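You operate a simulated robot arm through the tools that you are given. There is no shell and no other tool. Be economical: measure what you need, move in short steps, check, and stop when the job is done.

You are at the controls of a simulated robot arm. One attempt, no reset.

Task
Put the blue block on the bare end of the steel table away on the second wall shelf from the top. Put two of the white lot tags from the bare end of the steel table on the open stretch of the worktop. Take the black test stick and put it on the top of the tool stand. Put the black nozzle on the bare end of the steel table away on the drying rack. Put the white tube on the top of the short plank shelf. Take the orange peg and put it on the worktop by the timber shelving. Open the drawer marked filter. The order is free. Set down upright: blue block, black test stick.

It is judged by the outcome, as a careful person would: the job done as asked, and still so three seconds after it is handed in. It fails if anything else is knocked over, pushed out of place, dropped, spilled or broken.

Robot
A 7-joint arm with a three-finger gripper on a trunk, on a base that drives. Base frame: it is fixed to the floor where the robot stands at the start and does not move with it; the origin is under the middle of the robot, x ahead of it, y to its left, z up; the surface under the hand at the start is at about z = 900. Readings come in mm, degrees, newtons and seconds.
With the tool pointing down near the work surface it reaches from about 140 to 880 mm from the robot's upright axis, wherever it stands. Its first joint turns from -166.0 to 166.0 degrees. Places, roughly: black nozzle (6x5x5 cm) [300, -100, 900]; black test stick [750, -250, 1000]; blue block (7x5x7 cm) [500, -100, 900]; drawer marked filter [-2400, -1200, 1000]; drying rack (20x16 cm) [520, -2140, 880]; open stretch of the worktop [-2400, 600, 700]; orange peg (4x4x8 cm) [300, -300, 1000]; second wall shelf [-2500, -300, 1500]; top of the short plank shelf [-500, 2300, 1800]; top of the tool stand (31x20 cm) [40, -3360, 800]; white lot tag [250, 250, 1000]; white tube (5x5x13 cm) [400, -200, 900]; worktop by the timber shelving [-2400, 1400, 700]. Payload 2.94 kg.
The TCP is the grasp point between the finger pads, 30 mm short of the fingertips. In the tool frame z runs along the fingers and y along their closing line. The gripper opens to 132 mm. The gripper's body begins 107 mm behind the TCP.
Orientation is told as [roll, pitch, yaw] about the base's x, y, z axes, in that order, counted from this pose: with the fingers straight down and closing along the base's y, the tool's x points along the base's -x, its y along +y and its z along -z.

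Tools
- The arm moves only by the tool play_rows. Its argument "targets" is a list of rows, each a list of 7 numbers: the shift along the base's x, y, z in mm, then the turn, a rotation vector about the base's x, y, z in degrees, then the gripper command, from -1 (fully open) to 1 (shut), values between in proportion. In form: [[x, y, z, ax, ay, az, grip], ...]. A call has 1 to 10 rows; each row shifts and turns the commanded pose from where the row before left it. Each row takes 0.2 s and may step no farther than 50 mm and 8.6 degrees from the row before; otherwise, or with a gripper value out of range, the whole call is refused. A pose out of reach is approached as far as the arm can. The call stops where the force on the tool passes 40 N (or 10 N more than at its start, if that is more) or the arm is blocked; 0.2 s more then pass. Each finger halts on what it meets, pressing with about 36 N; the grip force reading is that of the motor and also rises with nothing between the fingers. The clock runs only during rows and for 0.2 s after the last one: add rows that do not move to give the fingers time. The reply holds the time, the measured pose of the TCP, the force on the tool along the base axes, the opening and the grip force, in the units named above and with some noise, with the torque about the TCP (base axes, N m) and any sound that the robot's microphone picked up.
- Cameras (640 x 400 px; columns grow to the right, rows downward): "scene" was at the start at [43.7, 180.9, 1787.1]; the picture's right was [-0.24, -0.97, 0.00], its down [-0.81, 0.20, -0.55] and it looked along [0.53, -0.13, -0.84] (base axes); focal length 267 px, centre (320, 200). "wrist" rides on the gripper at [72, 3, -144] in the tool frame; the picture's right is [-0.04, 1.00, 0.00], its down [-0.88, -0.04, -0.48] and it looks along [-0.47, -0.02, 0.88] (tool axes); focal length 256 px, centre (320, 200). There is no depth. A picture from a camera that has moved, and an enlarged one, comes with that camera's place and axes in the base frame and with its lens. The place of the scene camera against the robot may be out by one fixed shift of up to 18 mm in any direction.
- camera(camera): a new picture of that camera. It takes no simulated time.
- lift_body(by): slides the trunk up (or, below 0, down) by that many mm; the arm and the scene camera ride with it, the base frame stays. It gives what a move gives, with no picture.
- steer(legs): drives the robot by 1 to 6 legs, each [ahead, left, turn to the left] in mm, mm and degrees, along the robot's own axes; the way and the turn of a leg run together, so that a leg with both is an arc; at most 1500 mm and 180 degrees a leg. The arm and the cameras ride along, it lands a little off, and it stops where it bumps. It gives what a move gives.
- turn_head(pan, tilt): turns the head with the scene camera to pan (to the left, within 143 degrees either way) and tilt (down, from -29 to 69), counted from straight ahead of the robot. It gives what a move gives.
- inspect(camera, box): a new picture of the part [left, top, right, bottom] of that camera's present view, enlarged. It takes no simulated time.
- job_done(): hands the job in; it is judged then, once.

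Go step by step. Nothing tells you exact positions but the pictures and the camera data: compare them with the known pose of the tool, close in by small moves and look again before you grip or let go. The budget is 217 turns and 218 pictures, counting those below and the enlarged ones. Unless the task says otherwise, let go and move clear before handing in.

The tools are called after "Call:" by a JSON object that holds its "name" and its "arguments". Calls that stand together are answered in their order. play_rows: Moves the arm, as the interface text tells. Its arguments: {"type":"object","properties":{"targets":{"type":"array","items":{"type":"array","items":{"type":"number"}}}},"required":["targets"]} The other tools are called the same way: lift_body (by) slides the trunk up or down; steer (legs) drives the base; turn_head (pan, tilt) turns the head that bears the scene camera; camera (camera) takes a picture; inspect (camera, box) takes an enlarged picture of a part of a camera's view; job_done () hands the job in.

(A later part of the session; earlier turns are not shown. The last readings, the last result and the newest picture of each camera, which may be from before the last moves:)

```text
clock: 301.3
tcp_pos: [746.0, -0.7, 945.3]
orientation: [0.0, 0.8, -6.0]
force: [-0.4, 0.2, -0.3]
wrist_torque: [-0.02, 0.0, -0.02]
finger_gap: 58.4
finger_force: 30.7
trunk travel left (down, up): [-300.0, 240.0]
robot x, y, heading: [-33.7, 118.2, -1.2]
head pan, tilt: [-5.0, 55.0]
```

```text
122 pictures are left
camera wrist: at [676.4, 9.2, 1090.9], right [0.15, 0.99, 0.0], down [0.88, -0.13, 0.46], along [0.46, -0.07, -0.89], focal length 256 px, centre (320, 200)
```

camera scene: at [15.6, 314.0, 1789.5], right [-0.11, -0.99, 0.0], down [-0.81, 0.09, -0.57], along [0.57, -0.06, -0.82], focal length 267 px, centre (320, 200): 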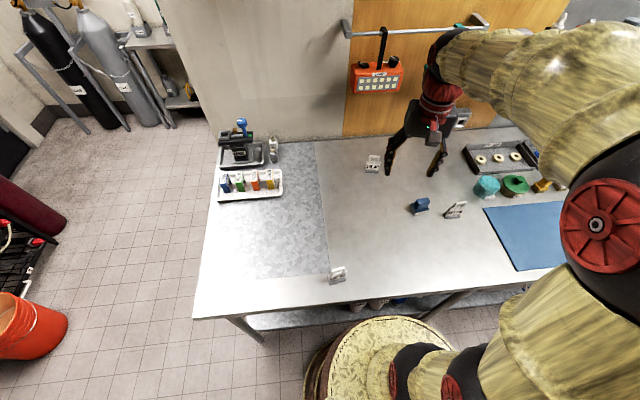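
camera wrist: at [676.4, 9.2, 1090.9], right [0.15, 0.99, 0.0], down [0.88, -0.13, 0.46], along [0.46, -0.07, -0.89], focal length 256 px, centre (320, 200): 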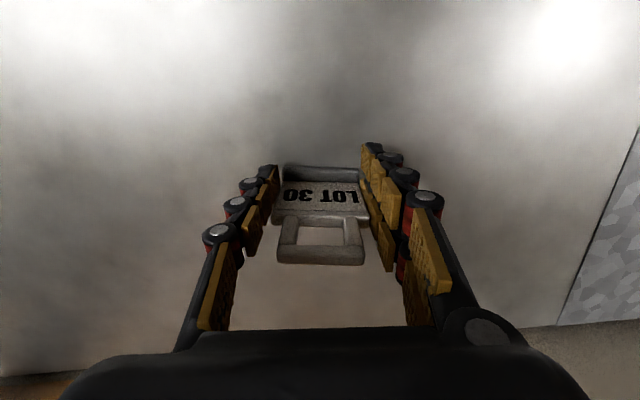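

LOT 30 gripped. I lift, retract and carry it to the worktop's open stretch.

Call:
{"name": "play_rows", "arguments": {"targets": [[0, 0, 45, 0, 0, 0, 1], [0, 0, 45, 0, 0, 0, 1], [0, 0, 45, 0, 0, 0, 1], [0, 0, 45, 0, 0, 0, 1], [-45, 4, 18, 0, 0, 0, 1], [-45, 4, 18, 0, 0, 0, 1], [-45, 4, 18, 0, 0, 0, 1], [-45, 4, 18, 0, 0, 0, 1], [-45, 4, 0, 0, 0, 0, 1], [-45, 4, 0, 0, 0, 0, 1]]}}

Call:
{"name": "steer", "arguments": {"legs": [[-550, 0, 0], [0, 0, -179], [900, 0, 0], [0, -480, 0]]}}

Call:
{"name": "turn_head", "arguments": {"pan": 0, "tilt": 38}}

Call:
{"name": "camera", "arguments": {"camera": "scene"}}

```text
clock: 303.5
tcp_pos: [475.2, 22.2, 1197.7]
orientation: [0.1, 0.7, -6.0]
force: [0.5, -0.3, 0.9]
wrist_torque: [-0.01, 0.01, 0.02]
finger_gap: 58.4
finger_force: 36.2
trunk travel left (down, up): [-300.0, 240.0]
robot x, y, heading: [-34.6, 126.0, -1.5]
head pan, tilt: [-5.0, 55.0]
```

```text
clock: 320.9
tcp_pos: [-1961.8, 811.4, 1199.0]
orientation: [0.2, 0.7, 170.6]
force: [0.2, -0.5, 0.0]
wrist_torque: [-0.03, 0.0, -0.01]
finger_gap: 58.1
finger_force: 35.8
trunk travel left (down, up): [-300.0, 240.0]
robot x, y, heading: [-1455.4, 677.8, 175.4]
head pan, tilt: [-5.0, 55.0]
```

```text
clock: 321.7
tcp_pos: [-1961.3, 809.0, 1198.0]
orientation: [0.1, 0.8, 170.6]
force: [-0.3, -0.6, -0.7]
wrist_torque: [-0.03, 0.04, 0.02]
finger_gap: 58.1
finger_force: 36.4
trunk travel left (down, up): [-300.0, 240.0]
robot x, y, heading: [-1456.6, 680.5, 175.4]
head pan, tilt: [0.0, 38.0]
```

```text
121 pictures are left
camera scene: at [-1522.4, 502.8, 1813.1], right [0.08, 1.0, 0.0], down [0.61, -0.05, -0.79], along [-0.78, 0.06, -0.62], focal length 267 px, centre (320, 200)
```

scene: 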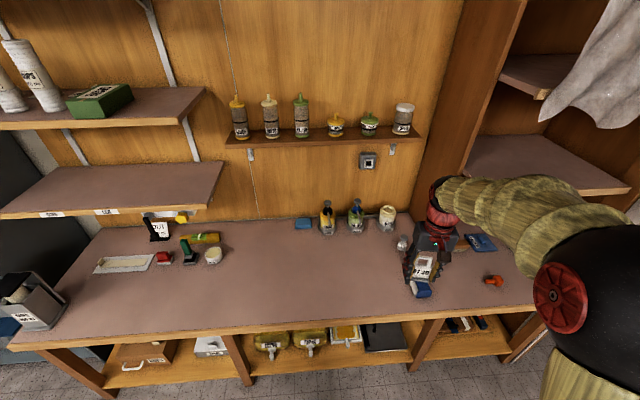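

The open stretch is clear around (-2290, 500–680). I drive closer and lower the trunk.

Call:
{"name": "steer", "arguments": {"legs": [[0, 0, 4.6], [255, 110, 0]]}}

Call:
{"name": "lift_body", "arguments": {"by": -300}}

Call:
{"name": "turn_head", "arguments": {"pan": -5, "tilt": 50}}

Call:
{"name": "camera", "arguments": {"camera": "scene"}}

Call:
{"name": "camera", "arguments": {"camera": "wrist"}}

```text
clock: 324.1
tcp_pos: [-2223.5, 661.4, 1197.9]
orientation: [0.2, 0.8, 175.1]
force: [0.3, -0.9, -0.6]
wrist_torque: [-0.03, -0.05, -0.01]
finger_gap: 58.1
finger_force: 35.9
trunk travel left (down, up): [-300.0, 240.0]
robot x, y, heading: [-1705.9, 570.7, 180.1]
head pan, tilt: [0.0, 38.0]
```

```text
clock: 327.1
tcp_pos: [-2222.2, 661.9, 897.8]
orientation: [0.2, 0.7, 175.0]
force: [-0.6, 0.0, -0.2]
wrist_torque: [0.02, -0.02, 0.01]
finger_gap: 58.2
finger_force: 36.0
trunk travel left (down, up): [0.0, 540.0]
robot x, y, heading: [-1703.1, 570.7, 179.9]
head pan, tilt: [0.0, 38.0]
```

```text
clock: 327.9
tcp_pos: [-2222.4, 661.3, 897.5]
orientation: [0.0, 0.8, 174.9]
force: [-0.4, 0.5, -0.9]
wrist_torque: [-0.01, -0.02, 0.01]
finger_gap: 58.3
finger_force: 36.2
trunk travel left (down, up): [0.0, 540.0]
robot x, y, heading: [-1706.9, 570.5, 179.8]
head pan, tilt: [-5.0, 50.0]
```

```text
120 pictures are left
camera scene: at [-1751.6, 395.3, 1496.0], right [0.09, 1.0, 0.0], down [0.76, -0.07, -0.64], along [-0.64, 0.06, -0.77], focal length 267 px, centre (320, 200)
```

scene: 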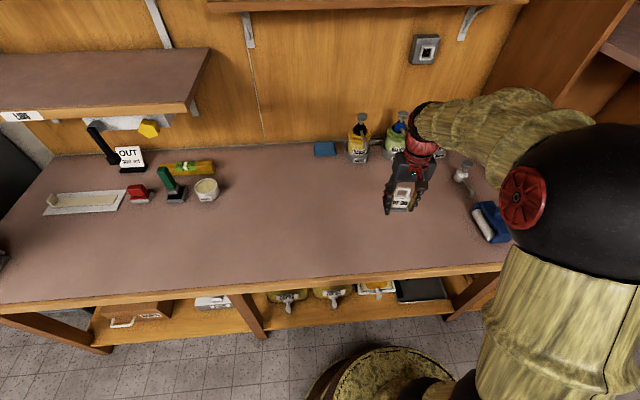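

```text
119 pictures are left
camera wrist: at [-2153.3, 653.1, 1043.2], right [-0.13, -0.99, 0.0], down [-0.88, 0.12, 0.46], along [-0.46, 0.06, -0.89], focal length 256 px, centre (320, 200)
```

wrist: 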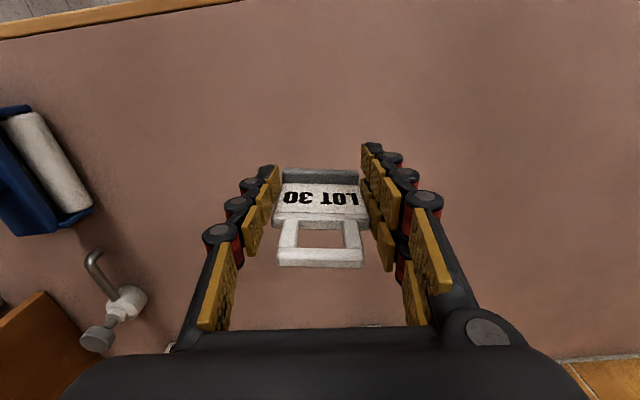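

Call:
{"name": "play_rows", "arguments": {"targets": [[-30, -30, -10, 0, 0, 2.5, 1], [-30, -30, -20, 0, 0, 2.5, 1], [0, 0, -40, 0, 0, 0, 1], [0, 0, -35, 0, 0, 0, 1], [0, 0, -5, 0, 0, 0, 1], [0, 0, -5, 0, 0, 0, 1], [0, 0, -4, 0, 0, 0, 1], [0, 0, -4, 0, 0, 0, 1]]}}

Call:
{"name": "camera", "arguments": {"camera": "wrist"}}

```text
clock: 329.7
tcp_pos: [-2281.7, 602.2, 774.5]
orientation: [0.1, 0.9, -180.0]
force: [0.6, 0.0, 0.6]
wrist_torque: [0.0, 0.02, -0.04]
finger_gap: 0.2
finger_force: 28.1
trunk travel left (down, up): [0.0, 540.0]
robot x, y, heading: [-1712.5, 571.0, 179.8]
head pan, tilt: [-5.0, 50.0]
```

```text
118 pictures are left
camera wrist: at [-2212.4, 599.3, 920.4], right [-0.04, -1.0, 0.0], down [-0.89, 0.04, 0.46], along [-0.46, 0.02, -0.89], focal length 256 px, centre (320, 200)
```

wrist: 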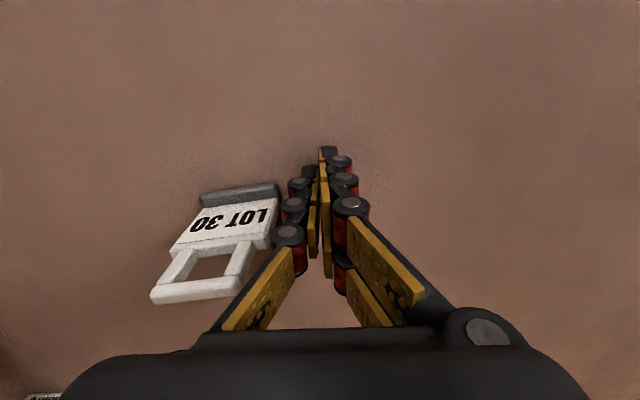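

The tag slipped out between the pads onto the worktop, seemingly right there beside the fingers. I rise straight up and look.

Call:
{"name": "play_rows", "arguments": {"targets": [[0, 0, 40, 0, 0, 0, 1], [0, 0, 45, 0, 0, 0, 1], [0, 0, 45, 0, 0, 0, -0.4], [0, 0, 20, 0, 0, 0, -0.4]]}}

Call:
{"name": "camera", "arguments": {"camera": "wrist"}}

Call:
{"name": "inspect", "arguments": {"camera": "scene", "box": [280, 130, 480, 270]}}

```text
clock: 330.7
tcp_pos: [-2282.5, 600.1, 923.8]
orientation: [0.1, 0.7, -180.0]
force: [-0.3, 0.0, -0.1]
wrist_torque: [0.01, -0.01, -0.03]
finger_gap: 39.9
finger_force: 0.0
trunk travel left (down, up): [0.0, 540.0]
robot x, y, heading: [-1708.9, 570.6, 179.9]
head pan, tilt: [-5.0, 50.0]
```

```text
117 pictures are left
camera wrist: at [-2211.6, 597.6, 1069.4], right [-0.04, -1.0, 0.0], down [-0.88, 0.04, 0.46], along [-0.46, 0.02, -0.89], focal length 256 px, centre (320, 200)
```

wrist: 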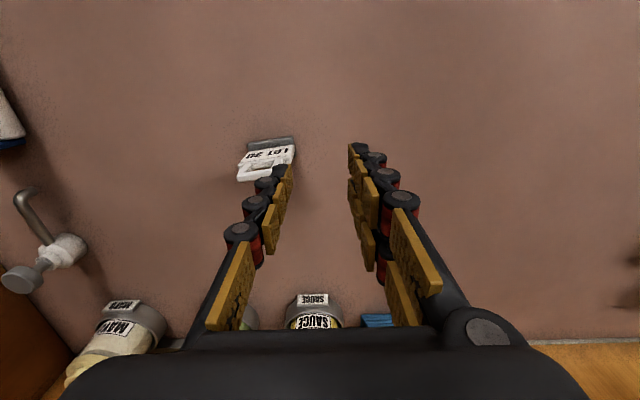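

```text
2.86 times, centred on (380, 200) of scene
camera zoom: at [-1751.6, 395.3, 1496.0], right [0.09, 1.0, 0.0], down [0.76, -0.07, -0.64], along [-0.64, 0.06, -0.77], focal length 762 px, centre (149, 200)
```

zoom: 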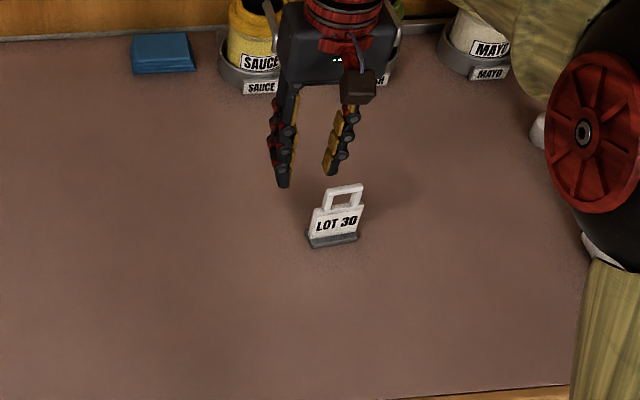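

LOT 30 stands upright on the open stretch. I return for LOT 46.

Call:
{"name": "lift_body", "arguments": {"by": 300}}

Call:
{"name": "steer", "arguments": {"legs": [[-350, 0, 0], [0, 0, -180], [1150, -340, 0]]}}

Call:
{"name": "turn_head", "arguments": {"pan": 0, "tilt": 58}}

Call:
{"name": "camera", "arguments": {"camera": "scene"}}

Call:
{"name": "camera", "arguments": {"camera": "wrist"}}

```text
clock: 333.7
tcp_pos: [-2282.4, 600.2, 1222.9]
orientation: [0.1, 0.8, -180.1]
force: [-0.2, -0.1, -0.2]
wrist_torque: [0.0, -0.02, 0.01]
finger_gap: 92.3
finger_force: 0.0
trunk travel left (down, up): [-300.0, 240.0]
robot x, y, heading: [-1711.1, 570.6, 179.7]
head pan, tilt: [-5.0, 50.0]
```

```text
clock: 348.9
tcp_pos: [344.3, 181.9, 1222.9]
orientation: [0.1, 0.7, -1.0]
force: [0.4, -0.2, -0.2]
wrist_torque: [-0.01, 0.01, 0.02]
finger_gap: 92.2
finger_force: 0.0
trunk travel left (down, up): [-300.0, 240.0]
robot x, y, heading: [-232.5, 221.6, -1.1]
head pan, tilt: [-5.0, 50.0]
```

```text
clock: 349.6
tcp_pos: [344.3, 181.7, 1223.7]
orientation: [0.1, 0.8, -1.1]
force: [0.7, 0.1, -0.1]
wrist_torque: [0.0, -0.02, 0.0]
finger_gap: 92.2
finger_force: 0.0
trunk travel left (down, up): [-300.0, 240.0]
robot x, y, heading: [-230.4, 214.4, -1.2]
head pan, tilt: [0.0, 58.0]
```

```text
115 pictures are left
camera scene: at [-180.5, 417.7, 1785.8], right [-0.02, -1.0, 0.0], down [-0.85, 0.02, -0.53], along [0.53, -0.01, -0.85], focal length 267 px, centre (320, 200)
```

scene: 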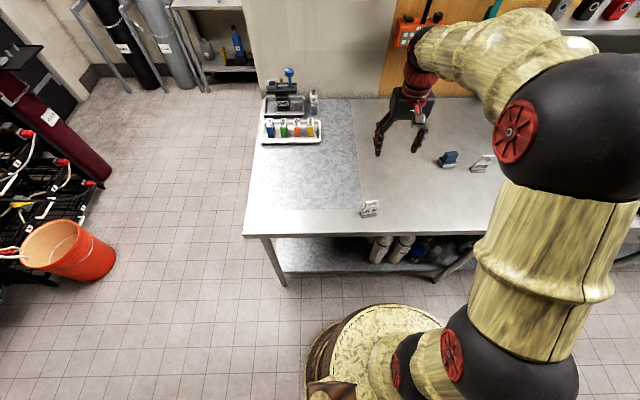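

```text
114 pictures are left
camera wrist: at [273.4, 185.5, 1368.9], right [0.06, 1.0, 0.0], down [0.88, -0.05, 0.46], along [0.46, -0.03, -0.89], focal length 256 px, centre (320, 200)
```

wrist: 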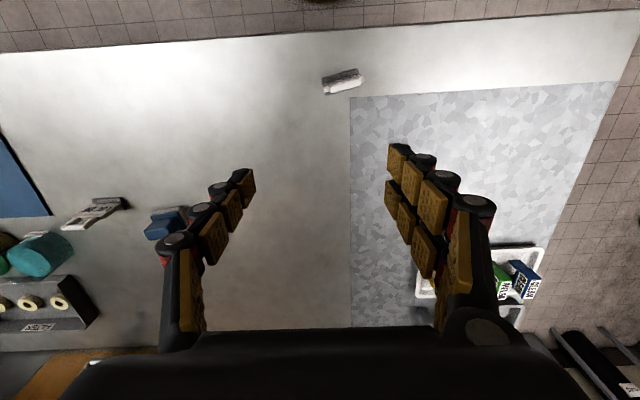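

LOT 46 is at about (288,217), turned about +12°. I move above it.

Call:
{"name": "play_rows", "arguments": {"targets": [[-20, 12, -40, 0, 0, 6.5, -0.4], [-20, 12, -40, 0, 0, 6.5, -0.4], [-16, 12, -40, 0, 0, 0, -0.4], [0, 0, -20, 0, 0, 0, -0.4], [0, 0, 0, 0, 0, 0, -0.4]]}}

Call:
{"name": "camera", "arguments": {"camera": "wrist"}}

```text
clock: 350.8
tcp_pos: [289.2, 217.3, 1081.1]
orientation: [0.0, 0.7, 12.0]
force: [0.0, -0.1, -0.4]
wrist_torque: [0.02, -0.03, 0.02]
finger_gap: 92.5
finger_force: 0.0
trunk travel left (down, up): [-300.0, 240.0]
robot x, y, heading: [-227.7, 220.8, -0.9]
head pan, tilt: [0.0, 58.0]
```

```text
113 pictures are left
camera wrist: at [219.9, 205.9, 1227.7], right [-0.17, 0.99, 0.0], down [0.87, 0.15, 0.46], along [0.46, 0.08, -0.89], focal length 256 px, centre (320, 200)
```

wrist: 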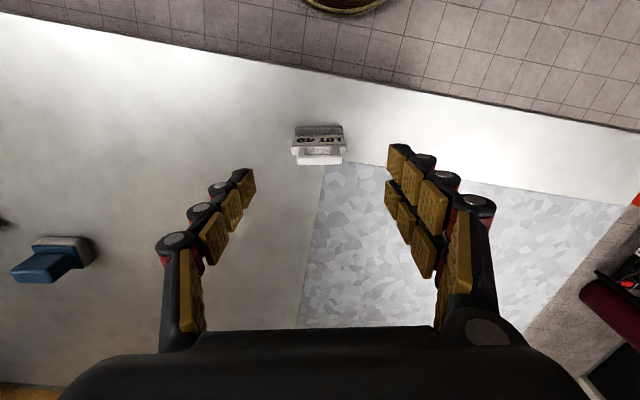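

Call:
{"name": "play_rows", "arguments": {"targets": [[1, -1, -40, 0, -0.7, 0, -0.4], [0, 0, -45, 0, 0, 0, -0.4], [0, 0, -40, 0, 0, 0, -0.4], [0, 0, -16, 0, 0, 0, -0.4], [0, 0, 0, 0, 0, 0, 1], [0, 0, 0, 0, 0, 0, 1], [0, 0, 0, 0, 0, 0, 1], [0, 0, 0, 0, 0, 0, 1]]}}

Call:
{"name": "camera", "arguments": {"camera": "wrist"}}

```text
clock: 352.6
tcp_pos: [287.9, 217.3, 941.3]
orientation: [0.1, 0.2, 11.9]
force: [-0.8, -0.6, -0.1]
wrist_torque: [0.03, -0.05, -0.02]
finger_gap: 58.4
finger_force: 30.8
trunk travel left (down, up): [-300.0, 240.0]
robot x, y, heading: [-228.0, 223.4, -1.2]
head pan, tilt: [0.0, 58.0]
```

```text
112 pictures are left
camera wrist: at [218.0, 205.1, 1085.8], right [-0.17, 0.99, 0.0], down [0.87, 0.15, 0.47], along [0.47, 0.08, -0.88], focal length 256 px, centre (320, 200)
```

wrist: 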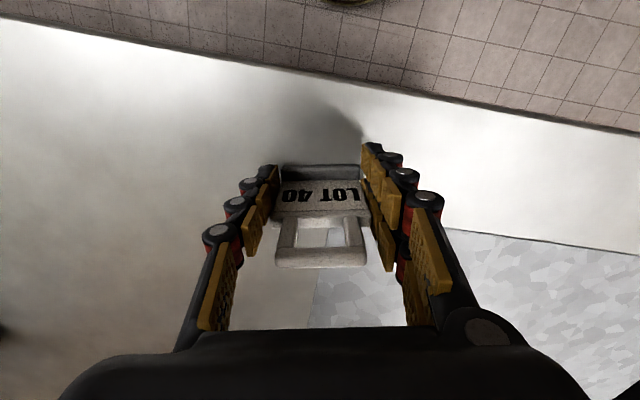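

Gripped LOT 40. I lift and carry it over.

Call:
{"name": "play_rows", "arguments": {"targets": [[0, 0, 45, 0, 0, 0, 1], [0, 0, 45, 0, 0, 0, 1], [0, 0, 45, 0, 0, 0, 1], [0, 0, 45, 0, 0, 0, 1], [0, 0, 45, 0, 0, 0, 1], [0, 0, 45, 0, 0, 0, 1]]}}

Call:
{"name": "steer", "arguments": {"legs": [[-400, 0, 0], [0, 0, -179], [850, -200, 0]]}}

Call:
{"name": "turn_head", "arguments": {"pan": 0, "tilt": 42}}

Call:
{"name": "camera", "arguments": {"camera": "scene"}}

```text
clock: 354.0
tcp_pos: [289.8, 218.5, 1212.9]
orientation: [0.0, 0.1, 12.0]
force: [-0.4, 0.2, -1.0]
wrist_torque: [0.0, -0.05, 0.0]
finger_gap: 58.3
finger_force: 35.8
trunk travel left (down, up): [-300.0, 240.0]
robot x, y, heading: [-228.9, 221.5, -1.1]
head pan, tilt: [0.0, 58.0]
```

```text
clock: 367.9
tcp_pos: [-1994.3, 361.3, 1212.1]
orientation: [0.1, 0.1, -164.2]
force: [-0.7, -0.5, -0.3]
wrist_torque: [-0.01, -0.06, -0.01]
finger_gap: 58.5
finger_force: 36.5
trunk travel left (down, up): [-300.0, 240.0]
robot x, y, heading: [-1476.7, 392.1, -177.1]
head pan, tilt: [0.0, 58.0]
```

```text
clock: 368.7
tcp_pos: [-1994.6, 360.4, 1212.4]
orientation: [0.0, 0.1, -164.2]
force: [0.9, -0.7, -1.2]
wrist_torque: [0.0, -0.02, -0.01]
finger_gap: 58.4
finger_force: 35.9
trunk travel left (down, up): [-300.0, 240.0]
robot x, y, heading: [-1476.6, 392.2, -177.2]
head pan, tilt: [0.0, 42.0]
```

```text
111 pictures are left
camera scene: at [-1516.9, 207.1, 1807.1], right [-0.04, 1.0, 0.0], down [0.67, 0.03, -0.74], along [-0.74, -0.03, -0.67], focal length 267 px, centre (320, 200)
```

scene: 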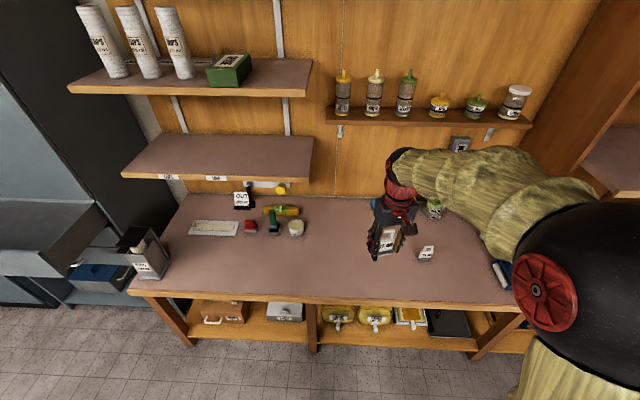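

Call:
{"name": "steer", "arguments": {"legs": [[0, 0, -2.9], [235, -70, 0]]}}

Call:
{"name": "lift_body", "arguments": {"by": -300}}

Call:
{"name": "turn_head", "arguments": {"pan": 0, "tilt": 50}}

Call:
{"name": "camera", "arguments": {"camera": "scene"}}

Call:
{"name": "camera", "arguments": {"camera": "wrist"}}

```text
clock: 370.9
tcp_pos: [-2237.0, 458.2, 1211.0]
orientation: [0.0, 0.0, -167.2]
force: [0.0, -0.1, -0.2]
wrist_torque: [-0.07, -0.05, 0.03]
finger_gap: 58.6
finger_force: 35.8
trunk travel left (down, up): [-300.0, 240.0]
robot x, y, heading: [-1719.9, 463.4, 179.5]
head pan, tilt: [0.0, 42.0]
```

```text
clock: 373.9
tcp_pos: [-2236.2, 458.5, 911.4]
orientation: [0.0, 0.1, -167.2]
force: [-0.8, 0.1, -0.3]
wrist_torque: [-0.02, 0.0, 0.02]
finger_gap: 58.4
finger_force: 36.1
trunk travel left (down, up): [0.0, 540.0]
robot x, y, heading: [-1716.5, 462.7, 179.9]
head pan, tilt: [0.0, 42.0]
```

```text
clock: 374.6
tcp_pos: [-2235.7, 459.0, 911.3]
orientation: [0.1, 0.1, -167.2]
force: [0.4, 0.3, 0.2]
wrist_torque: [0.05, 0.01, 0.01]
finger_gap: 58.3
finger_force: 35.8
trunk travel left (down, up): [0.0, 540.0]
robot x, y, heading: [-1716.2, 461.5, 179.7]
head pan, tilt: [0.0, 50.0]
```

```text
110 pictures are left
camera scene: at [-1760.9, 281.8, 1496.0], right [0.01, 1.0, 0.0], down [0.77, 0.0, -0.64], along [-0.64, 0.0, -0.77], focal length 267 px, centre (320, 200)
```

scene: 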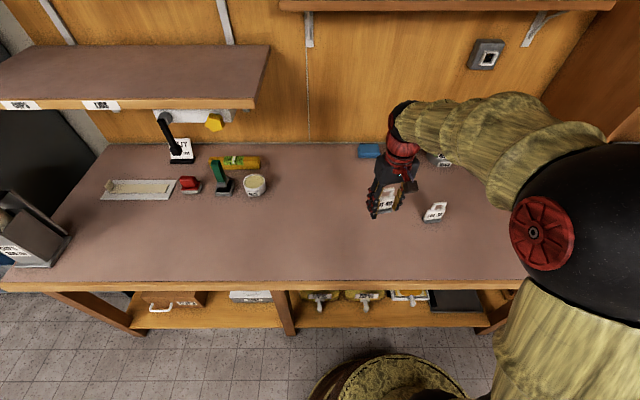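

```text
109 pictures are left
camera wrist: at [-2164.9, 471.9, 1056.8], right [0.18, -0.98, 0.0], down [-0.87, -0.16, 0.47], along [-0.47, -0.09, -0.88], focal length 256 px, centre (320, 200)
```

wrist: 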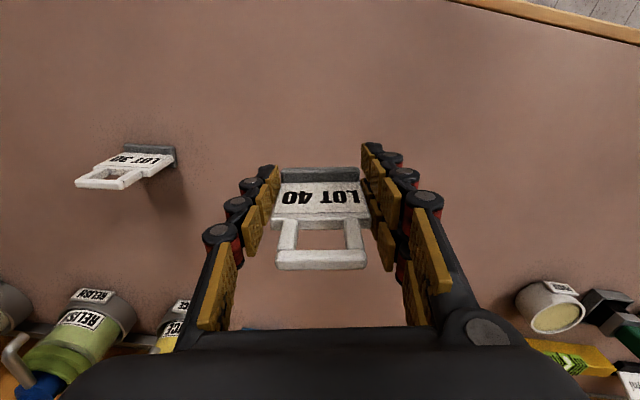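

Call:
{"name": "play_rows", "arguments": {"targets": [[-25, 0, -40, 0, 0, 0, 1], [0, 0, -40, 0, 0, 0, 1], [0, 0, -40, 0, 0, 0, 1], [0, 0, -5, 0, 0, 0, 1], [0, 0, 0, 0, 0, 0, 1]]}}

Call:
{"name": "play_rows", "arguments": {"targets": [[0, 0, -3, 0, 0, 0, 1], [0, 0, 0, 0, 0, 0, 1]]}}

```text
clock: 375.8
tcp_pos: [-2261.8, 458.6, 787.3]
orientation: [-0.1, 0.1, -167.3]
force: [0.3, -0.9, 0.0]
wrist_torque: [0.01, -0.02, 0.0]
finger_gap: 58.2
finger_force: 35.6
trunk travel left (down, up): [0.0, 540.0]
robot x, y, heading: [-1717.7, 462.8, 179.5]
head pan, tilt: [0.0, 50.0]
```

```text
clock: 376.4
tcp_pos: [-2263.0, 458.9, 784.8]
orientation: [0.0, 0.2, -167.2]
force: [0.3, -0.4, 0.1]
wrist_torque: [-0.01, -0.02, 0.0]
finger_gap: 58.1
finger_force: 36.0
trunk travel left (down, up): [0.0, 540.0]
robot x, y, heading: [-1715.2, 463.5, 179.5]
head pan, tilt: [0.0, 50.0]
```

Call:
{"name": "play_rows", "arguments": {"targets": [[0, 0, -2, 0, 0, 0, 1], [0, 0, -2, 0, 0, 0, 1], [0, 0, 0, 0, 0, 0, 1]]}}

Call:
{"name": "inspect", "arguments": {"camera": "scene", "box": [330, 140, 470, 240]}}

```text
clock: 377.2
tcp_pos: [-2261.2, 458.4, 781.5]
orientation: [0.0, 0.1, -167.2]
force: [0.1, -0.5, 2.2]
wrist_torque: [0.02, 0.04, 0.05]
finger_gap: 58.4
finger_force: 35.4
trunk travel left (down, up): [0.0, 540.0]
robot x, y, heading: [-1718.8, 464.4, 179.9]
head pan, tilt: [0.0, 50.0]
```

```text
4.00 times, centred on (400, 190) of scene
camera zoom: at [-1760.7, 281.7, 1496.0], right [0.01, 1.0, 0.0], down [0.77, 0.0, -0.64], along [-0.64, 0.0, -0.77], focal length 1068 px, centre (0, 240)
```

zoom: 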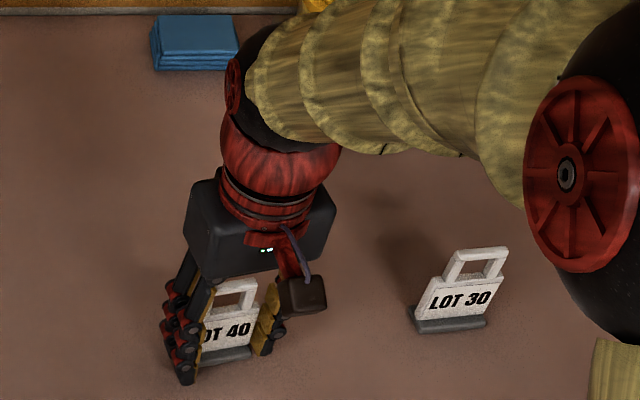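

Just touching. I settle it 1.5 mm more, release, and rise.

Call:
{"name": "play_rows", "arguments": {"targets": [[0, 0, -1.5, 0, 0, 0, 1], [0, 0, 0, 0, 0, 0, 0.1], [0, 0, 0, 0, 0, 0, 0.0], [0, 0, 0, 0, 0, 0, -0.2], [0, 0, 0, 0, 0, 0, -0.3], [0, 0, 0, 0, 0, 0, -0.3], [0, 0, 40, 0, 0, 0, -0.3], [0, 0, 45, 0, 0, 0, -0.3], [0, 0, 45, 0, 0, 0, -0.3]]}}

Call:
{"name": "camera", "arguments": {"camera": "wrist"}}

```text
clock: 379.2
tcp_pos: [-2261.5, 459.3, 908.1]
orientation: [0.1, 0.1, -167.3]
force: [-0.6, -0.4, -0.4]
wrist_torque: [0.03, -0.07, 0.04]
finger_gap: 86.0
finger_force: 0.1
trunk travel left (down, up): [0.0, 540.0]
robot x, y, heading: [-1718.4, 461.8, 179.9]
head pan, tilt: [0.0, 50.0]
```

```text
107 pictures are left
camera wrist: at [-2190.6, 472.7, 1054.0], right [0.18, -0.98, 0.0], down [-0.87, -0.16, 0.47], along [-0.47, -0.09, -0.88], focal length 256 px, centre (320, 200)
```

wrist: 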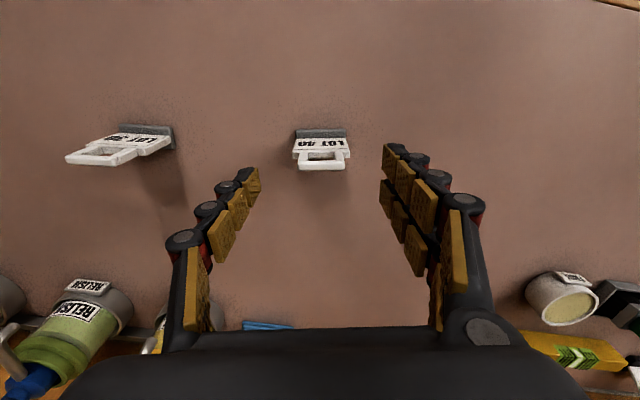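

Both tags stand on the open stretch. Next the blue block: I raise the trunk, level the yaw, back off, and tilt the tool 60° forward.

Call:
{"name": "lift_body", "arguments": {"by": 300}}

Call:
{"name": "steer", "arguments": {"legs": [[-350, 0, 0]]}}

Call:
{"name": "play_rows", "arguments": {"targets": [[0, 10, 0, 0, 0, -6.4, -0.3], [0, 10, 0, 0, 0, -6.4, -0.3], [-10, 10, 0, 0, 8.57, 0, -0.3], [-10, 10, 0, 0, 8.57, 0, -0.3], [-10, 10, 0, 0, 8.57, 0, -0.3], [-10, 10, 0, 0, 8.57, 0, -0.3], [-10, 0, 0, 0, 8.57, 0, -0.3], [-10, 0, 0, 0, 8.57, 0, -0.3], [-10, 0, 0, 0, 8.58, 0, -0.3]]}}

Call:
{"name": "turn_head", "arguments": {"pan": 25, "tilt": 15}}

Call:
{"name": "camera", "arguments": {"camera": "scene"}}

```text
clock: 382.2
tcp_pos: [-2261.2, 459.1, 1208.6]
orientation: [0.0, 0.0, -167.2]
force: [-0.2, 0.8, -0.4]
wrist_torque: [0.01, 0.01, 0.02]
finger_gap: 85.6
finger_force: 0.0
trunk travel left (down, up): [-300.0, 240.0]
robot x, y, heading: [-1719.2, 466.1, 179.4]
head pan, tilt: [0.0, 50.0]
```

```text
clock: 384.5
tcp_pos: [-1910.7, 459.9, 1209.8]
orientation: [0.0, 0.1, -167.4]
force: [-0.5, 0.0, 0.0]
wrist_torque: [0.03, 0.0, -0.01]
finger_gap: 85.8
finger_force: 0.1
trunk travel left (down, up): [-300.0, 240.0]
robot x, y, heading: [-1365.2, 462.5, 179.5]
head pan, tilt: [0.0, 50.0]
```

```text
clock: 386.5
tcp_pos: [-1982.0, 519.2, 1221.2]
orientation: [0.2, -59.8, 179.7]
force: [-1.3, 0.8, 12.3]
wrist_torque: [-0.13, -1.12, -0.01]
finger_gap: 85.9
finger_force: 0.0
trunk travel left (down, up): [-300.0, 240.0]
robot x, y, heading: [-1365.7, 458.9, 179.4]
head pan, tilt: [0.0, 50.0]
```

```text
clock: 387.5
tcp_pos: [-1979.1, 519.2, 1206.2]
orientation: [0.5, -58.4, 179.5]
force: [-0.1, -0.1, 0.4]
wrist_torque: [0.02, 0.02, 0.01]
finger_gap: 85.9
finger_force: 0.0
trunk travel left (down, up): [-300.0, 240.0]
robot x, y, heading: [-1367.2, 461.0, 179.6]
head pan, tilt: [25.0, 15.0]
```

```text
106 pictures are left
camera scene: at [-1418.7, 240.0, 1849.6], right [-0.41, 0.91, 0.0], down [0.24, 0.11, -0.97], along [-0.88, -0.4, -0.26], focal length 267 px, centre (320, 200)
```

scene: 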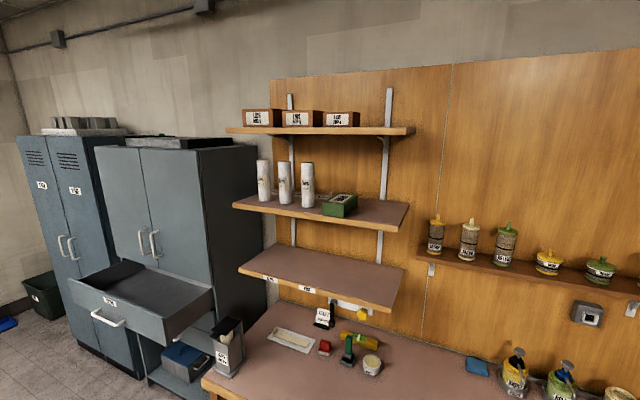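

The second shelf has free space right of the green box. Now I go to the steel table for the block.

Call:
{"name": "steer", "arguments": {"legs": [[0, 0, -179.6], [1050, -600, 0]]}}

Call:
{"name": "turn_head", "arguments": {"pan": -5, "tilt": 55}}

Call:
{"name": "camera", "arguments": {"camera": "scene"}}

Call:
{"name": "camera", "arguments": {"camera": "wrist"}}

```text
clock: 401.0
tcp_pos: [290.8, -229.1, 1209.4]
orientation: [0.5, -58.9, -0.4]
force: [-0.2, -0.3, -0.8]
wrist_torque: [0.01, 0.03, 0.01]
finger_gap: 86.1
finger_force: 0.2
trunk travel left (down, up): [-300.0, 240.0]
robot x, y, heading: [-323.9, -170.4, -0.8]
head pan, tilt: [25.0, 15.0]
```

```text
clock: 402.1
tcp_pos: [290.1, -229.0, 1210.3]
orientation: [0.5, -58.9, -0.5]
force: [0.2, -0.2, -0.1]
wrist_torque: [-0.03, 0.01, 0.02]
finger_gap: 85.8
finger_force: 0.0
trunk travel left (down, up): [-300.0, 240.0]
robot x, y, heading: [-320.7, -170.7, -0.8]
head pan, tilt: [-5.0, 55.0]
```

```text
105 pictures are left
camera scene: at [-273.3, 21.0, 1789.5], right [-0.1, -1.0, 0.0], down [-0.81, 0.08, -0.57], along [0.57, -0.06, -0.82], focal length 267 px, centre (320, 200)
```

scene: 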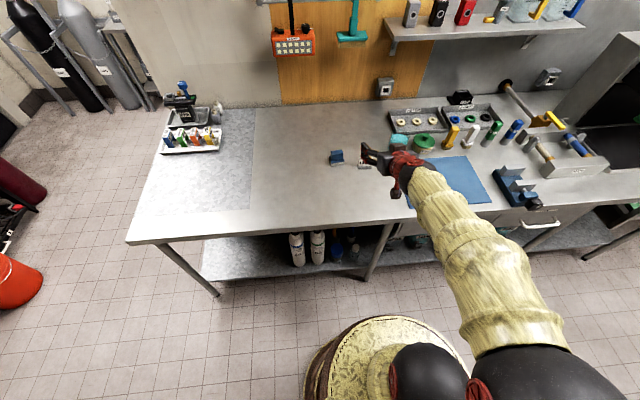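

```text
104 pictures are left
camera wrist: at [129.6, -225.7, 1223.2], right [0.02, 1.0, 0.04], down [0.05, -0.04, 1.0], along [1.0, -0.02, -0.05], focal length 256 px, centre (320, 200)
```

wrist: 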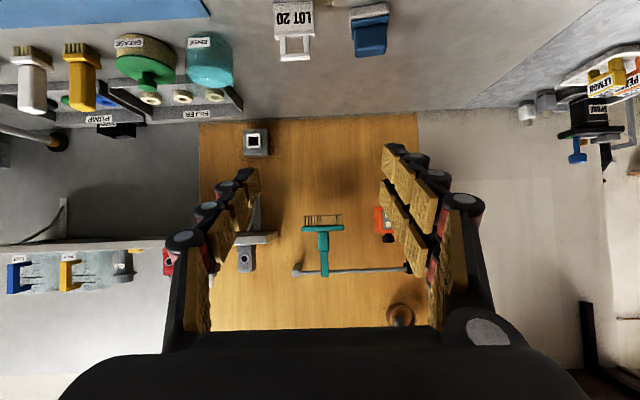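

Block at about (537,-141), LOT 20 at (520,-263). I drive 130 mm ahead, then lower the hand in front of the block with a wide opening.

Call:
{"name": "steer", "arguments": {"legs": [[130, 0, 0.8]]}}

Call:
{"name": "play_rows", "arguments": {"targets": [[0, 30, -30, 0, 0, 3.5, -0.5], [0, 30, -30, 0, 0, 3.5, -0.5], [0, 15, -40, 0, -1, 0, -0.5], [0, 8, -45, 0, 0, 0, -0.5]]}}

Call:
{"name": "camera", "arguments": {"camera": "wrist"}}

Call:
{"name": "inspect", "arguments": {"camera": "scene", "box": [280, 120, 480, 260]}}

```text
clock: 403.3
tcp_pos: [421.6, -219.2, 1209.3]
orientation: [0.4, -58.8, 0.3]
force: [0.8, 0.6, -0.8]
wrist_torque: [-0.01, 0.0, -0.01]
finger_gap: 85.7
finger_force: 0.0
trunk travel left (down, up): [-300.0, 240.0]
robot x, y, heading: [-196.8, -168.6, 0.5]
head pan, tilt: [-5.0, 55.0]
```

```text
clock: 404.3
tcp_pos: [422.5, -136.2, 1064.4]
orientation: [0.3, -59.9, 7.7]
force: [1.1, -0.3, 0.3]
wrist_torque: [-0.01, 0.06, -0.02]
finger_gap: 99.1
finger_force: 0.1
trunk travel left (down, up): [-300.0, 240.0]
robot x, y, heading: [-192.5, -173.4, 0.2]
head pan, tilt: [-5.0, 55.0]
```

```text
103 pictures are left
camera wrist: at [262.0, -155.4, 1075.7], right [-0.12, 0.99, 0.04], down [0.03, -0.04, 1.0], along [0.99, 0.12, -0.03], focal length 256 px, centre (320, 200)
```

wrist: 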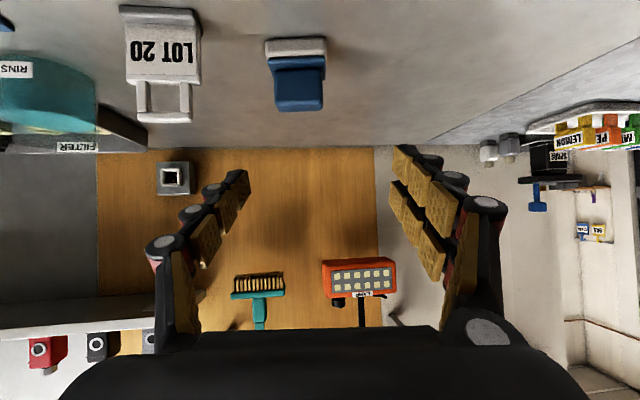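

```text
2.86 times, centred on (380, 190) of scene
camera zoom: at [-145.6, 21.4, 1789.4], right [-0.08, -1.0, 0.0], down [-0.82, 0.07, -0.57], along [0.57, -0.05, -0.82], focal length 762 px, centre (149, 229)
```

zoom: 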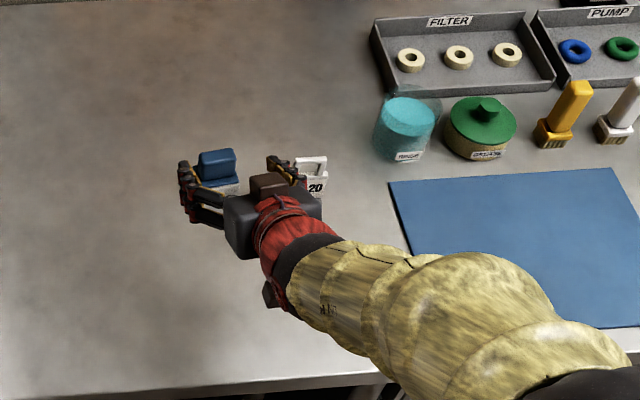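

The block is straight to the fingers. I lower to grip height, staying in front of it, and check.

Call:
{"name": "play_rows", "arguments": {"targets": [[0, -4, -40, 0, 0, 0, -0.5], [0, -2, -40, 0, 0, 0, -0.5], [0, 0, -38, 0, 0, 0, -0.5], [0, 0, 0, 0, 0, 0, -0.5]]}}

Call:
{"name": "camera", "arguments": {"camera": "wrist"}}

Call:
{"name": "inspect", "arguments": {"camera": "scene", "box": [280, 120, 480, 260]}}

```text
clock: 405.3
tcp_pos: [422.1, -154.1, 947.9]
orientation: [1.4, -59.7, 7.0]
force: [0.1, 0.8, 0.2]
wrist_torque: [-0.01, 0.02, -0.01]
finger_gap: 99.2
finger_force: 0.0
out of reach, approached as far as the arm can: row 2, 3
trunk travel left (down, up): [-300.0, 240.0]
robot x, y, heading: [-190.7, -175.1, 0.2]
head pan, tilt: [-5.0, 55.0]
```

```text
101 pictures are left
camera wrist: at [261.1, -174.3, 958.3], right [-0.12, 0.99, 0.05], down [0.04, -0.05, 1.0], along [0.99, 0.12, -0.03], focal length 256 px, centre (320, 200)
```

wrist: 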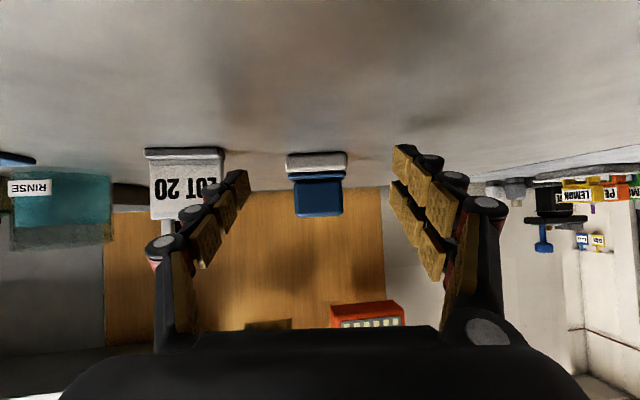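

```text
2.86 times, centred on (380, 190) of scene
camera zoom: at [-146.1, 21.3, 1789.5], right [-0.08, -1.0, 0.0], down [-0.82, 0.07, -0.57], along [0.57, -0.05, -0.82], focal length 762 px, centre (149, 229)
```

zoom: 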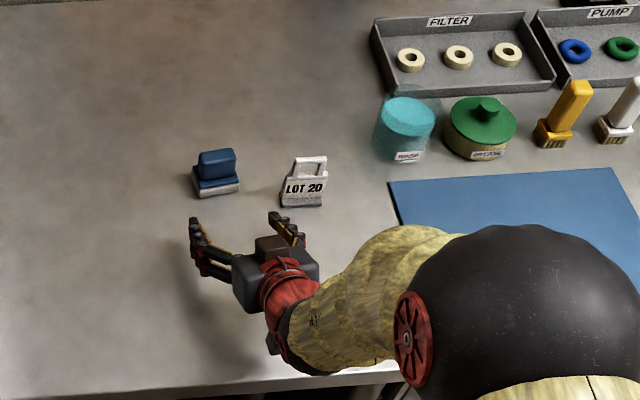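

Aligned along the tool's heading. I narrow slightly and advance along it.

Call:
{"name": "play_rows", "arguments": {"targets": [[15, 2, 0, 0, 0, 0, -0.35], [25, 3, 0, 0, 0, 0, -0.35], [25, 3, 0, 0, 0, 0, -0.35]]}}

Call:
{"name": "camera", "arguments": {"camera": "wrist"}}

```text
clock: 406.1
tcp_pos: [485.0, -155.5, 946.4]
orientation: [0.3, -59.8, 8.3]
force: [0.5, 0.6, -0.3]
wrist_torque: [0.02, 0.0, -0.03]
finger_gap: 89.1
finger_force: 0.1
out of reach, approached as far as the arm can: row 2, 3
trunk travel left (down, up): [-300.0, 240.0]
robot x, y, heading: [-195.2, -169.3, 0.5]
head pan, tilt: [-5.0, 55.0]
```

```text
99 pictures are left
camera wrist: at [326.0, -175.1, 958.2], right [-0.13, 0.99, 0.04], down [0.04, -0.03, 1.0], along [0.99, 0.13, -0.03], focal length 256 px, centre (320, 200)
```

wrist: 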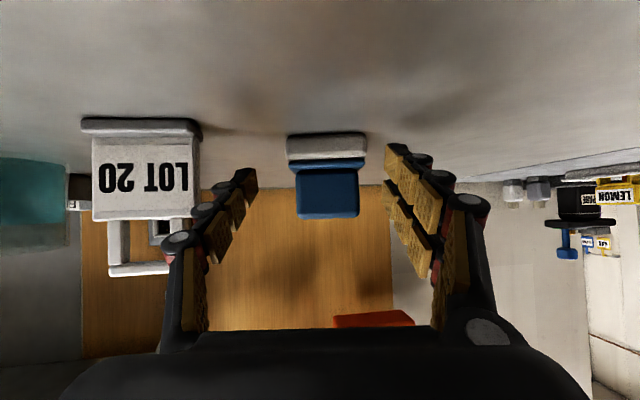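

The arm's at a joint limit, so I close the last 50 mm by driving.

Call:
{"name": "steer", "arguments": {"legs": [[48, 8, 0]]}}

Call:
{"name": "camera", "arguments": {"camera": "wrist"}}

Call:
{"name": "inspect", "arguments": {"camera": "scene", "box": [280, 120, 480, 260]}}

```text
clock: 407.1
tcp_pos: [533.7, -145.4, 946.9]
orientation: [0.2, -59.8, 8.3]
force: [0.3, 0.5, -0.3]
wrist_torque: [0.01, 0.01, 0.01]
finger_gap: 89.0
finger_force: 0.0
trunk travel left (down, up): [-300.0, 240.0]
robot x, y, heading: [-143.1, -162.2, 0.4]
head pan, tilt: [-5.0, 55.0]
```

```text
98 pictures are left
camera wrist: at [374.9, -166.3, 958.2], right [-0.13, 0.99, 0.04], down [0.04, -0.03, 1.0], along [0.99, 0.13, -0.03], focal length 256 px, centre (320, 200)
```

wrist: 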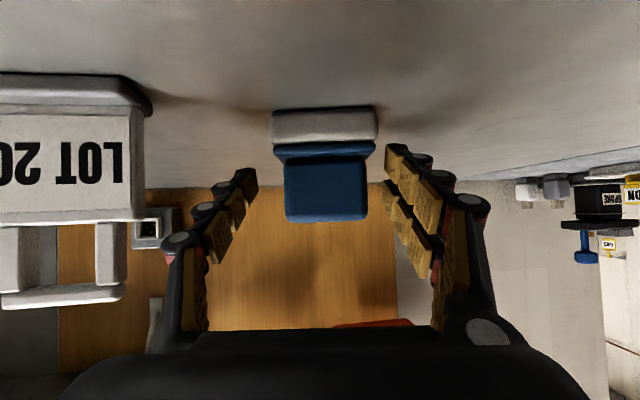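

```text
2.86 times, centred on (380, 190) of scene
camera zoom: at [-96.9, 29.9, 1789.4], right [-0.08, -1.0, 0.0], down [-0.82, 0.07, -0.57], along [0.57, -0.05, -0.82], focal length 762 px, centre (149, 229)
```

zoom: 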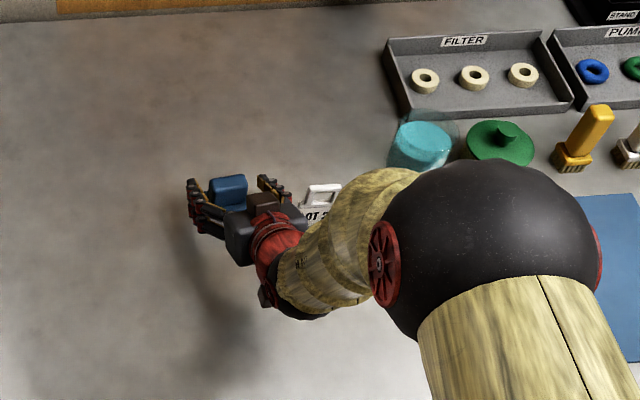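

Call:
{"name": "steer", "arguments": {"legs": [[20, 2, 0]]}}

Call:
{"name": "camera", "arguments": {"camera": "wrist"}}

```text
clock: 407.9
tcp_pos: [554.1, -143.8, 946.3]
orientation: [0.2, -59.8, 8.3]
force: [-0.6, 0.8, -0.4]
wrist_torque: [0.0, 0.01, 0.01]
finger_gap: 89.0
finger_force: 0.0
trunk travel left (down, up): [-300.0, 240.0]
robot x, y, heading: [-125.0, -158.0, 0.3]
head pan, tilt: [-5.0, 55.0]
```

```text
96 pictures are left
camera wrist: at [394.8, -164.4, 958.2], right [-0.13, 0.99, 0.04], down [0.04, -0.03, 1.0], along [0.99, 0.13, -0.03], focal length 256 px, centre (320, 200)
```

wrist: 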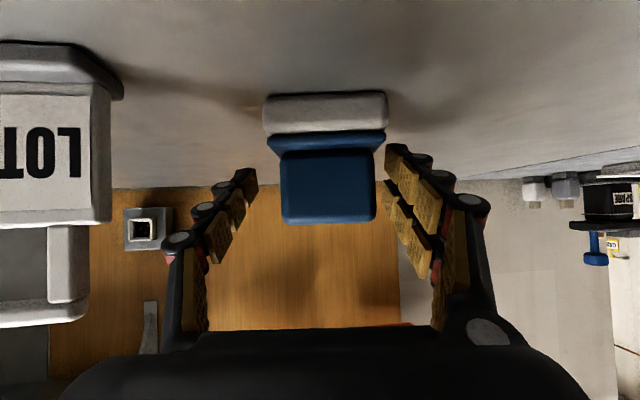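

The block is between the pads. I close and check.

Call:
{"name": "play_rows", "arguments": {"targets": [[0, 0, 0, 0, 0, 0, 0.2], [0, 0, 0, 0, 0, 0, 0.6], [0, 0, 0, 0, 0, 0, 1], [0, 0, 0, 0, 0, 0, 1], [0, 0, 0, 0, 0, 0, 1]]}}

Call:
{"name": "camera", "arguments": {"camera": "wrist"}}

```text
clock: 409.1
tcp_pos: [553.8, -143.1, 948.5]
orientation: [0.2, -59.8, 8.3]
force: [-0.2, 0.7, 1.3]
wrist_torque: [0.12, 0.03, -0.02]
finger_gap: 54.9
finger_force: 36.3
trunk travel left (down, up): [-300.0, 240.0]
robot x, y, heading: [-123.9, -162.8, 0.3]
head pan, tilt: [-5.0, 55.0]
```

```text
95 pictures are left
camera wrist: at [394.3, -164.4, 958.6], right [-0.13, 0.99, 0.04], down [0.04, -0.03, 1.0], along [0.99, 0.13, -0.03], focal length 256 px, centre (320, 200)
```

wrist: 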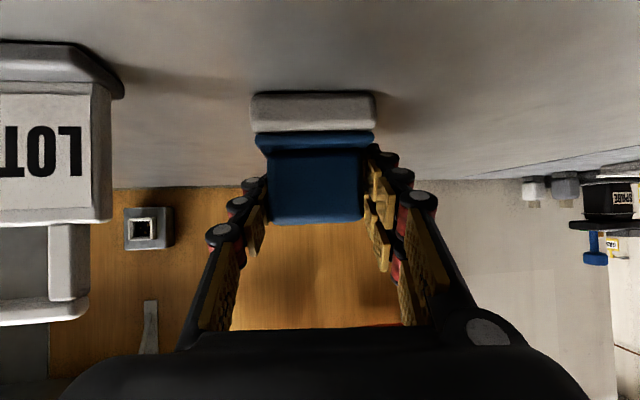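

Block gripped at 55 mm. I lift with the trunk, back away, then raise the arm in free space.

Call:
{"name": "lift_body", "arguments": {"by": 240}}

Call:
{"name": "steer", "arguments": {"legs": [[-550, 0, 0]]}}

Call:
{"name": "play_rows", "arguments": {"targets": [[0, -5, 30, 0, 0, 0, 1], [0, -5, 30, 0, 0, 0, 1], [0, -5, 40, 0, 0, 0, 1], [0, -5, 40, 0, 0, 0, 1], [0, 0, 40, 0, 0, 0, 1], [0, 0, 40, 0, 0, 0, 1]]}}

Call:
{"name": "camera", "arguments": {"camera": "wrist"}}

```text
clock: 411.6
tcp_pos: [553.0, -144.6, 1187.1]
orientation: [0.2, -59.9, 8.2]
force: [-0.7, -0.6, -0.7]
wrist_torque: [0.04, -0.03, -0.02]
finger_gap: 54.5
finger_force: 36.3
trunk travel left (down, up): [-540.0, 0.0]
robot x, y, heading: [-124.9, -161.3, 0.2]
head pan, tilt: [-5.0, 55.0]
```

```text
clock: 414.7
tcp_pos: [-1.6, -146.0, 1188.1]
orientation: [0.2, -59.9, 8.4]
force: [-0.1, -0.3, 0.2]
wrist_torque: [0.01, -0.01, -0.06]
finger_gap: 52.6
finger_force: 36.6
trunk travel left (down, up): [-540.0, 0.0]
robot x, y, heading: [-679.8, -160.9, 0.6]
head pan, tilt: [-5.0, 55.0]
```

```text
clock: 416.1
tcp_pos: [-3.6, -167.8, 1407.1]
orientation: [0.2, -59.6, 8.2]
force: [-0.2, -0.3, -1.7]
wrist_torque: [-0.03, -0.1, 0.03]
finger_gap: 52.5
finger_force: 36.1
trunk travel left (down, up): [-540.0, 0.0]
robot x, y, heading: [-680.1, -165.3, 0.5]
head pan, tilt: [-5.0, 55.0]
```

```text
94 pictures are left
camera wrist: at [-162.2, -188.7, 1417.9], right [-0.13, 0.99, 0.04], down [0.04, -0.03, 1.0], along [0.99, 0.13, -0.03], focal length 256 px, centre (320, 200)
```

wrist: 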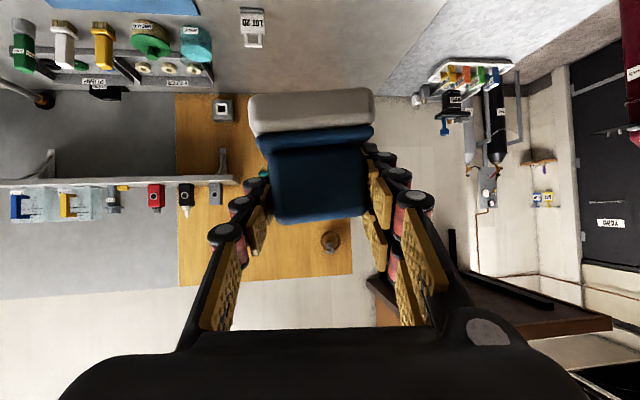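

Block held well. I drive to the wall shelves.

Call:
{"name": "steer", "arguments": {"legs": [[0, 0, 179.4], [700, -225, 0]]}}

Call:
{"name": "turn_head", "arguments": {"pan": 5, "tilt": 30}}

Call:
{"name": "camera", "arguments": {"camera": "scene"}}

```text
clock: 427.5
tcp_pos: [-2055.9, 14.6, 1407.1]
orientation: [0.3, -59.8, -169.3]
force: [-0.2, -0.6, -0.9]
wrist_torque: [0.01, 0.0, 0.0]
finger_gap: 52.5
finger_force: 36.2
trunk travel left (down, up): [-540.0, 0.0]
robot x, y, heading: [-1376.9, 33.6, -177.2]
head pan, tilt: [-5.0, 55.0]
```

```text
clock: 428.4
tcp_pos: [-2054.5, 13.6, 1407.1]
orientation: [0.2, -59.8, -169.3]
force: [-0.2, 1.0, -1.5]
wrist_torque: [0.01, -0.03, -0.01]
finger_gap: 52.5
finger_force: 36.0
trunk travel left (down, up): [-540.0, 0.0]
robot x, y, heading: [-1379.0, 33.2, -177.5]
head pan, tilt: [5.0, 30.0]
```

```text
93 pictures are left
camera scene: at [-1424.5, -156.9, 2065.4], right [-0.13, 0.99, 0.0], down [0.5, 0.07, -0.87], along [-0.86, -0.12, -0.5], focal length 267 px, centre (320, 200)
```

scene: 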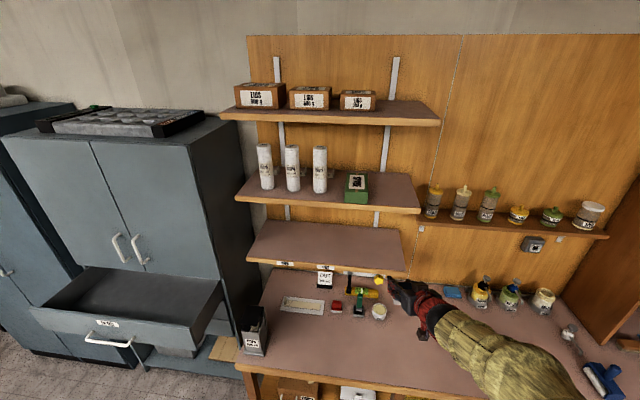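

Call:
{"name": "inspect", "arguments": {"camera": "scene", "box": [220, 90, 460, 240]}}

Call:
{"name": "lift_body", "arguments": {"by": -200}}

Call:
{"name": "inspect", "arguments": {"camera": "scene", "box": [220, 50, 460, 200]}}

```text
2.67 times, centred on (340, 165) of scene
camera zoom: at [-1424.5, -156.9, 2065.4], right [-0.13, 0.99, 0.0], down [0.5, 0.07, -0.87], along [-0.86, -0.12, -0.5], focal length 712 px, centre (267, 293)
```

zoom: 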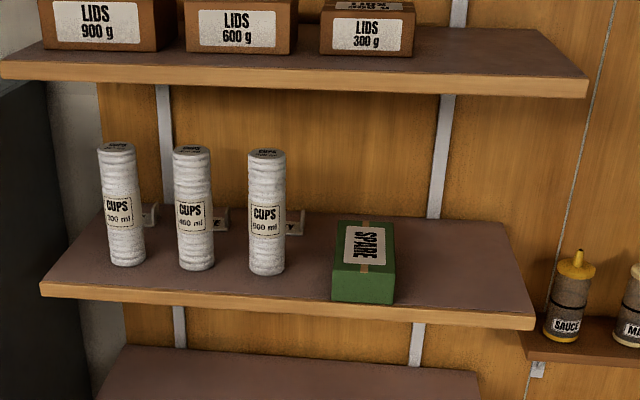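

```text
clock: 430.6
tcp_pos: [-2054.3, 12.3, 1207.7]
orientation: [0.2, -59.7, -169.3]
force: [0.2, -0.2, 0.0]
wrist_torque: [0.02, -0.01, 0.01]
finger_gap: 52.9
finger_force: 36.1
trunk travel left (down, up): [-340.0, 200.0]
robot x, y, heading: [-1380.3, 39.5, -177.5]
head pan, tilt: [5.0, 30.0]
```

```text
2.67 times, centred on (340, 125) of scene
camera zoom: at [-1424.2, -157.0, 1865.6], right [-0.13, 0.99, 0.0], down [0.5, 0.07, -0.87], along [-0.86, -0.12, -0.5], focal length 712 px, centre (267, 400)
```

zoom: 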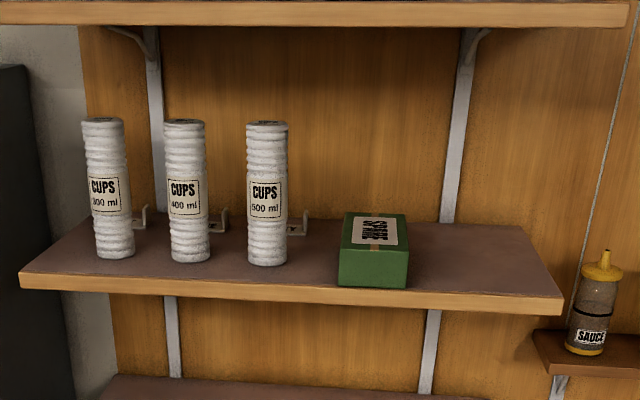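

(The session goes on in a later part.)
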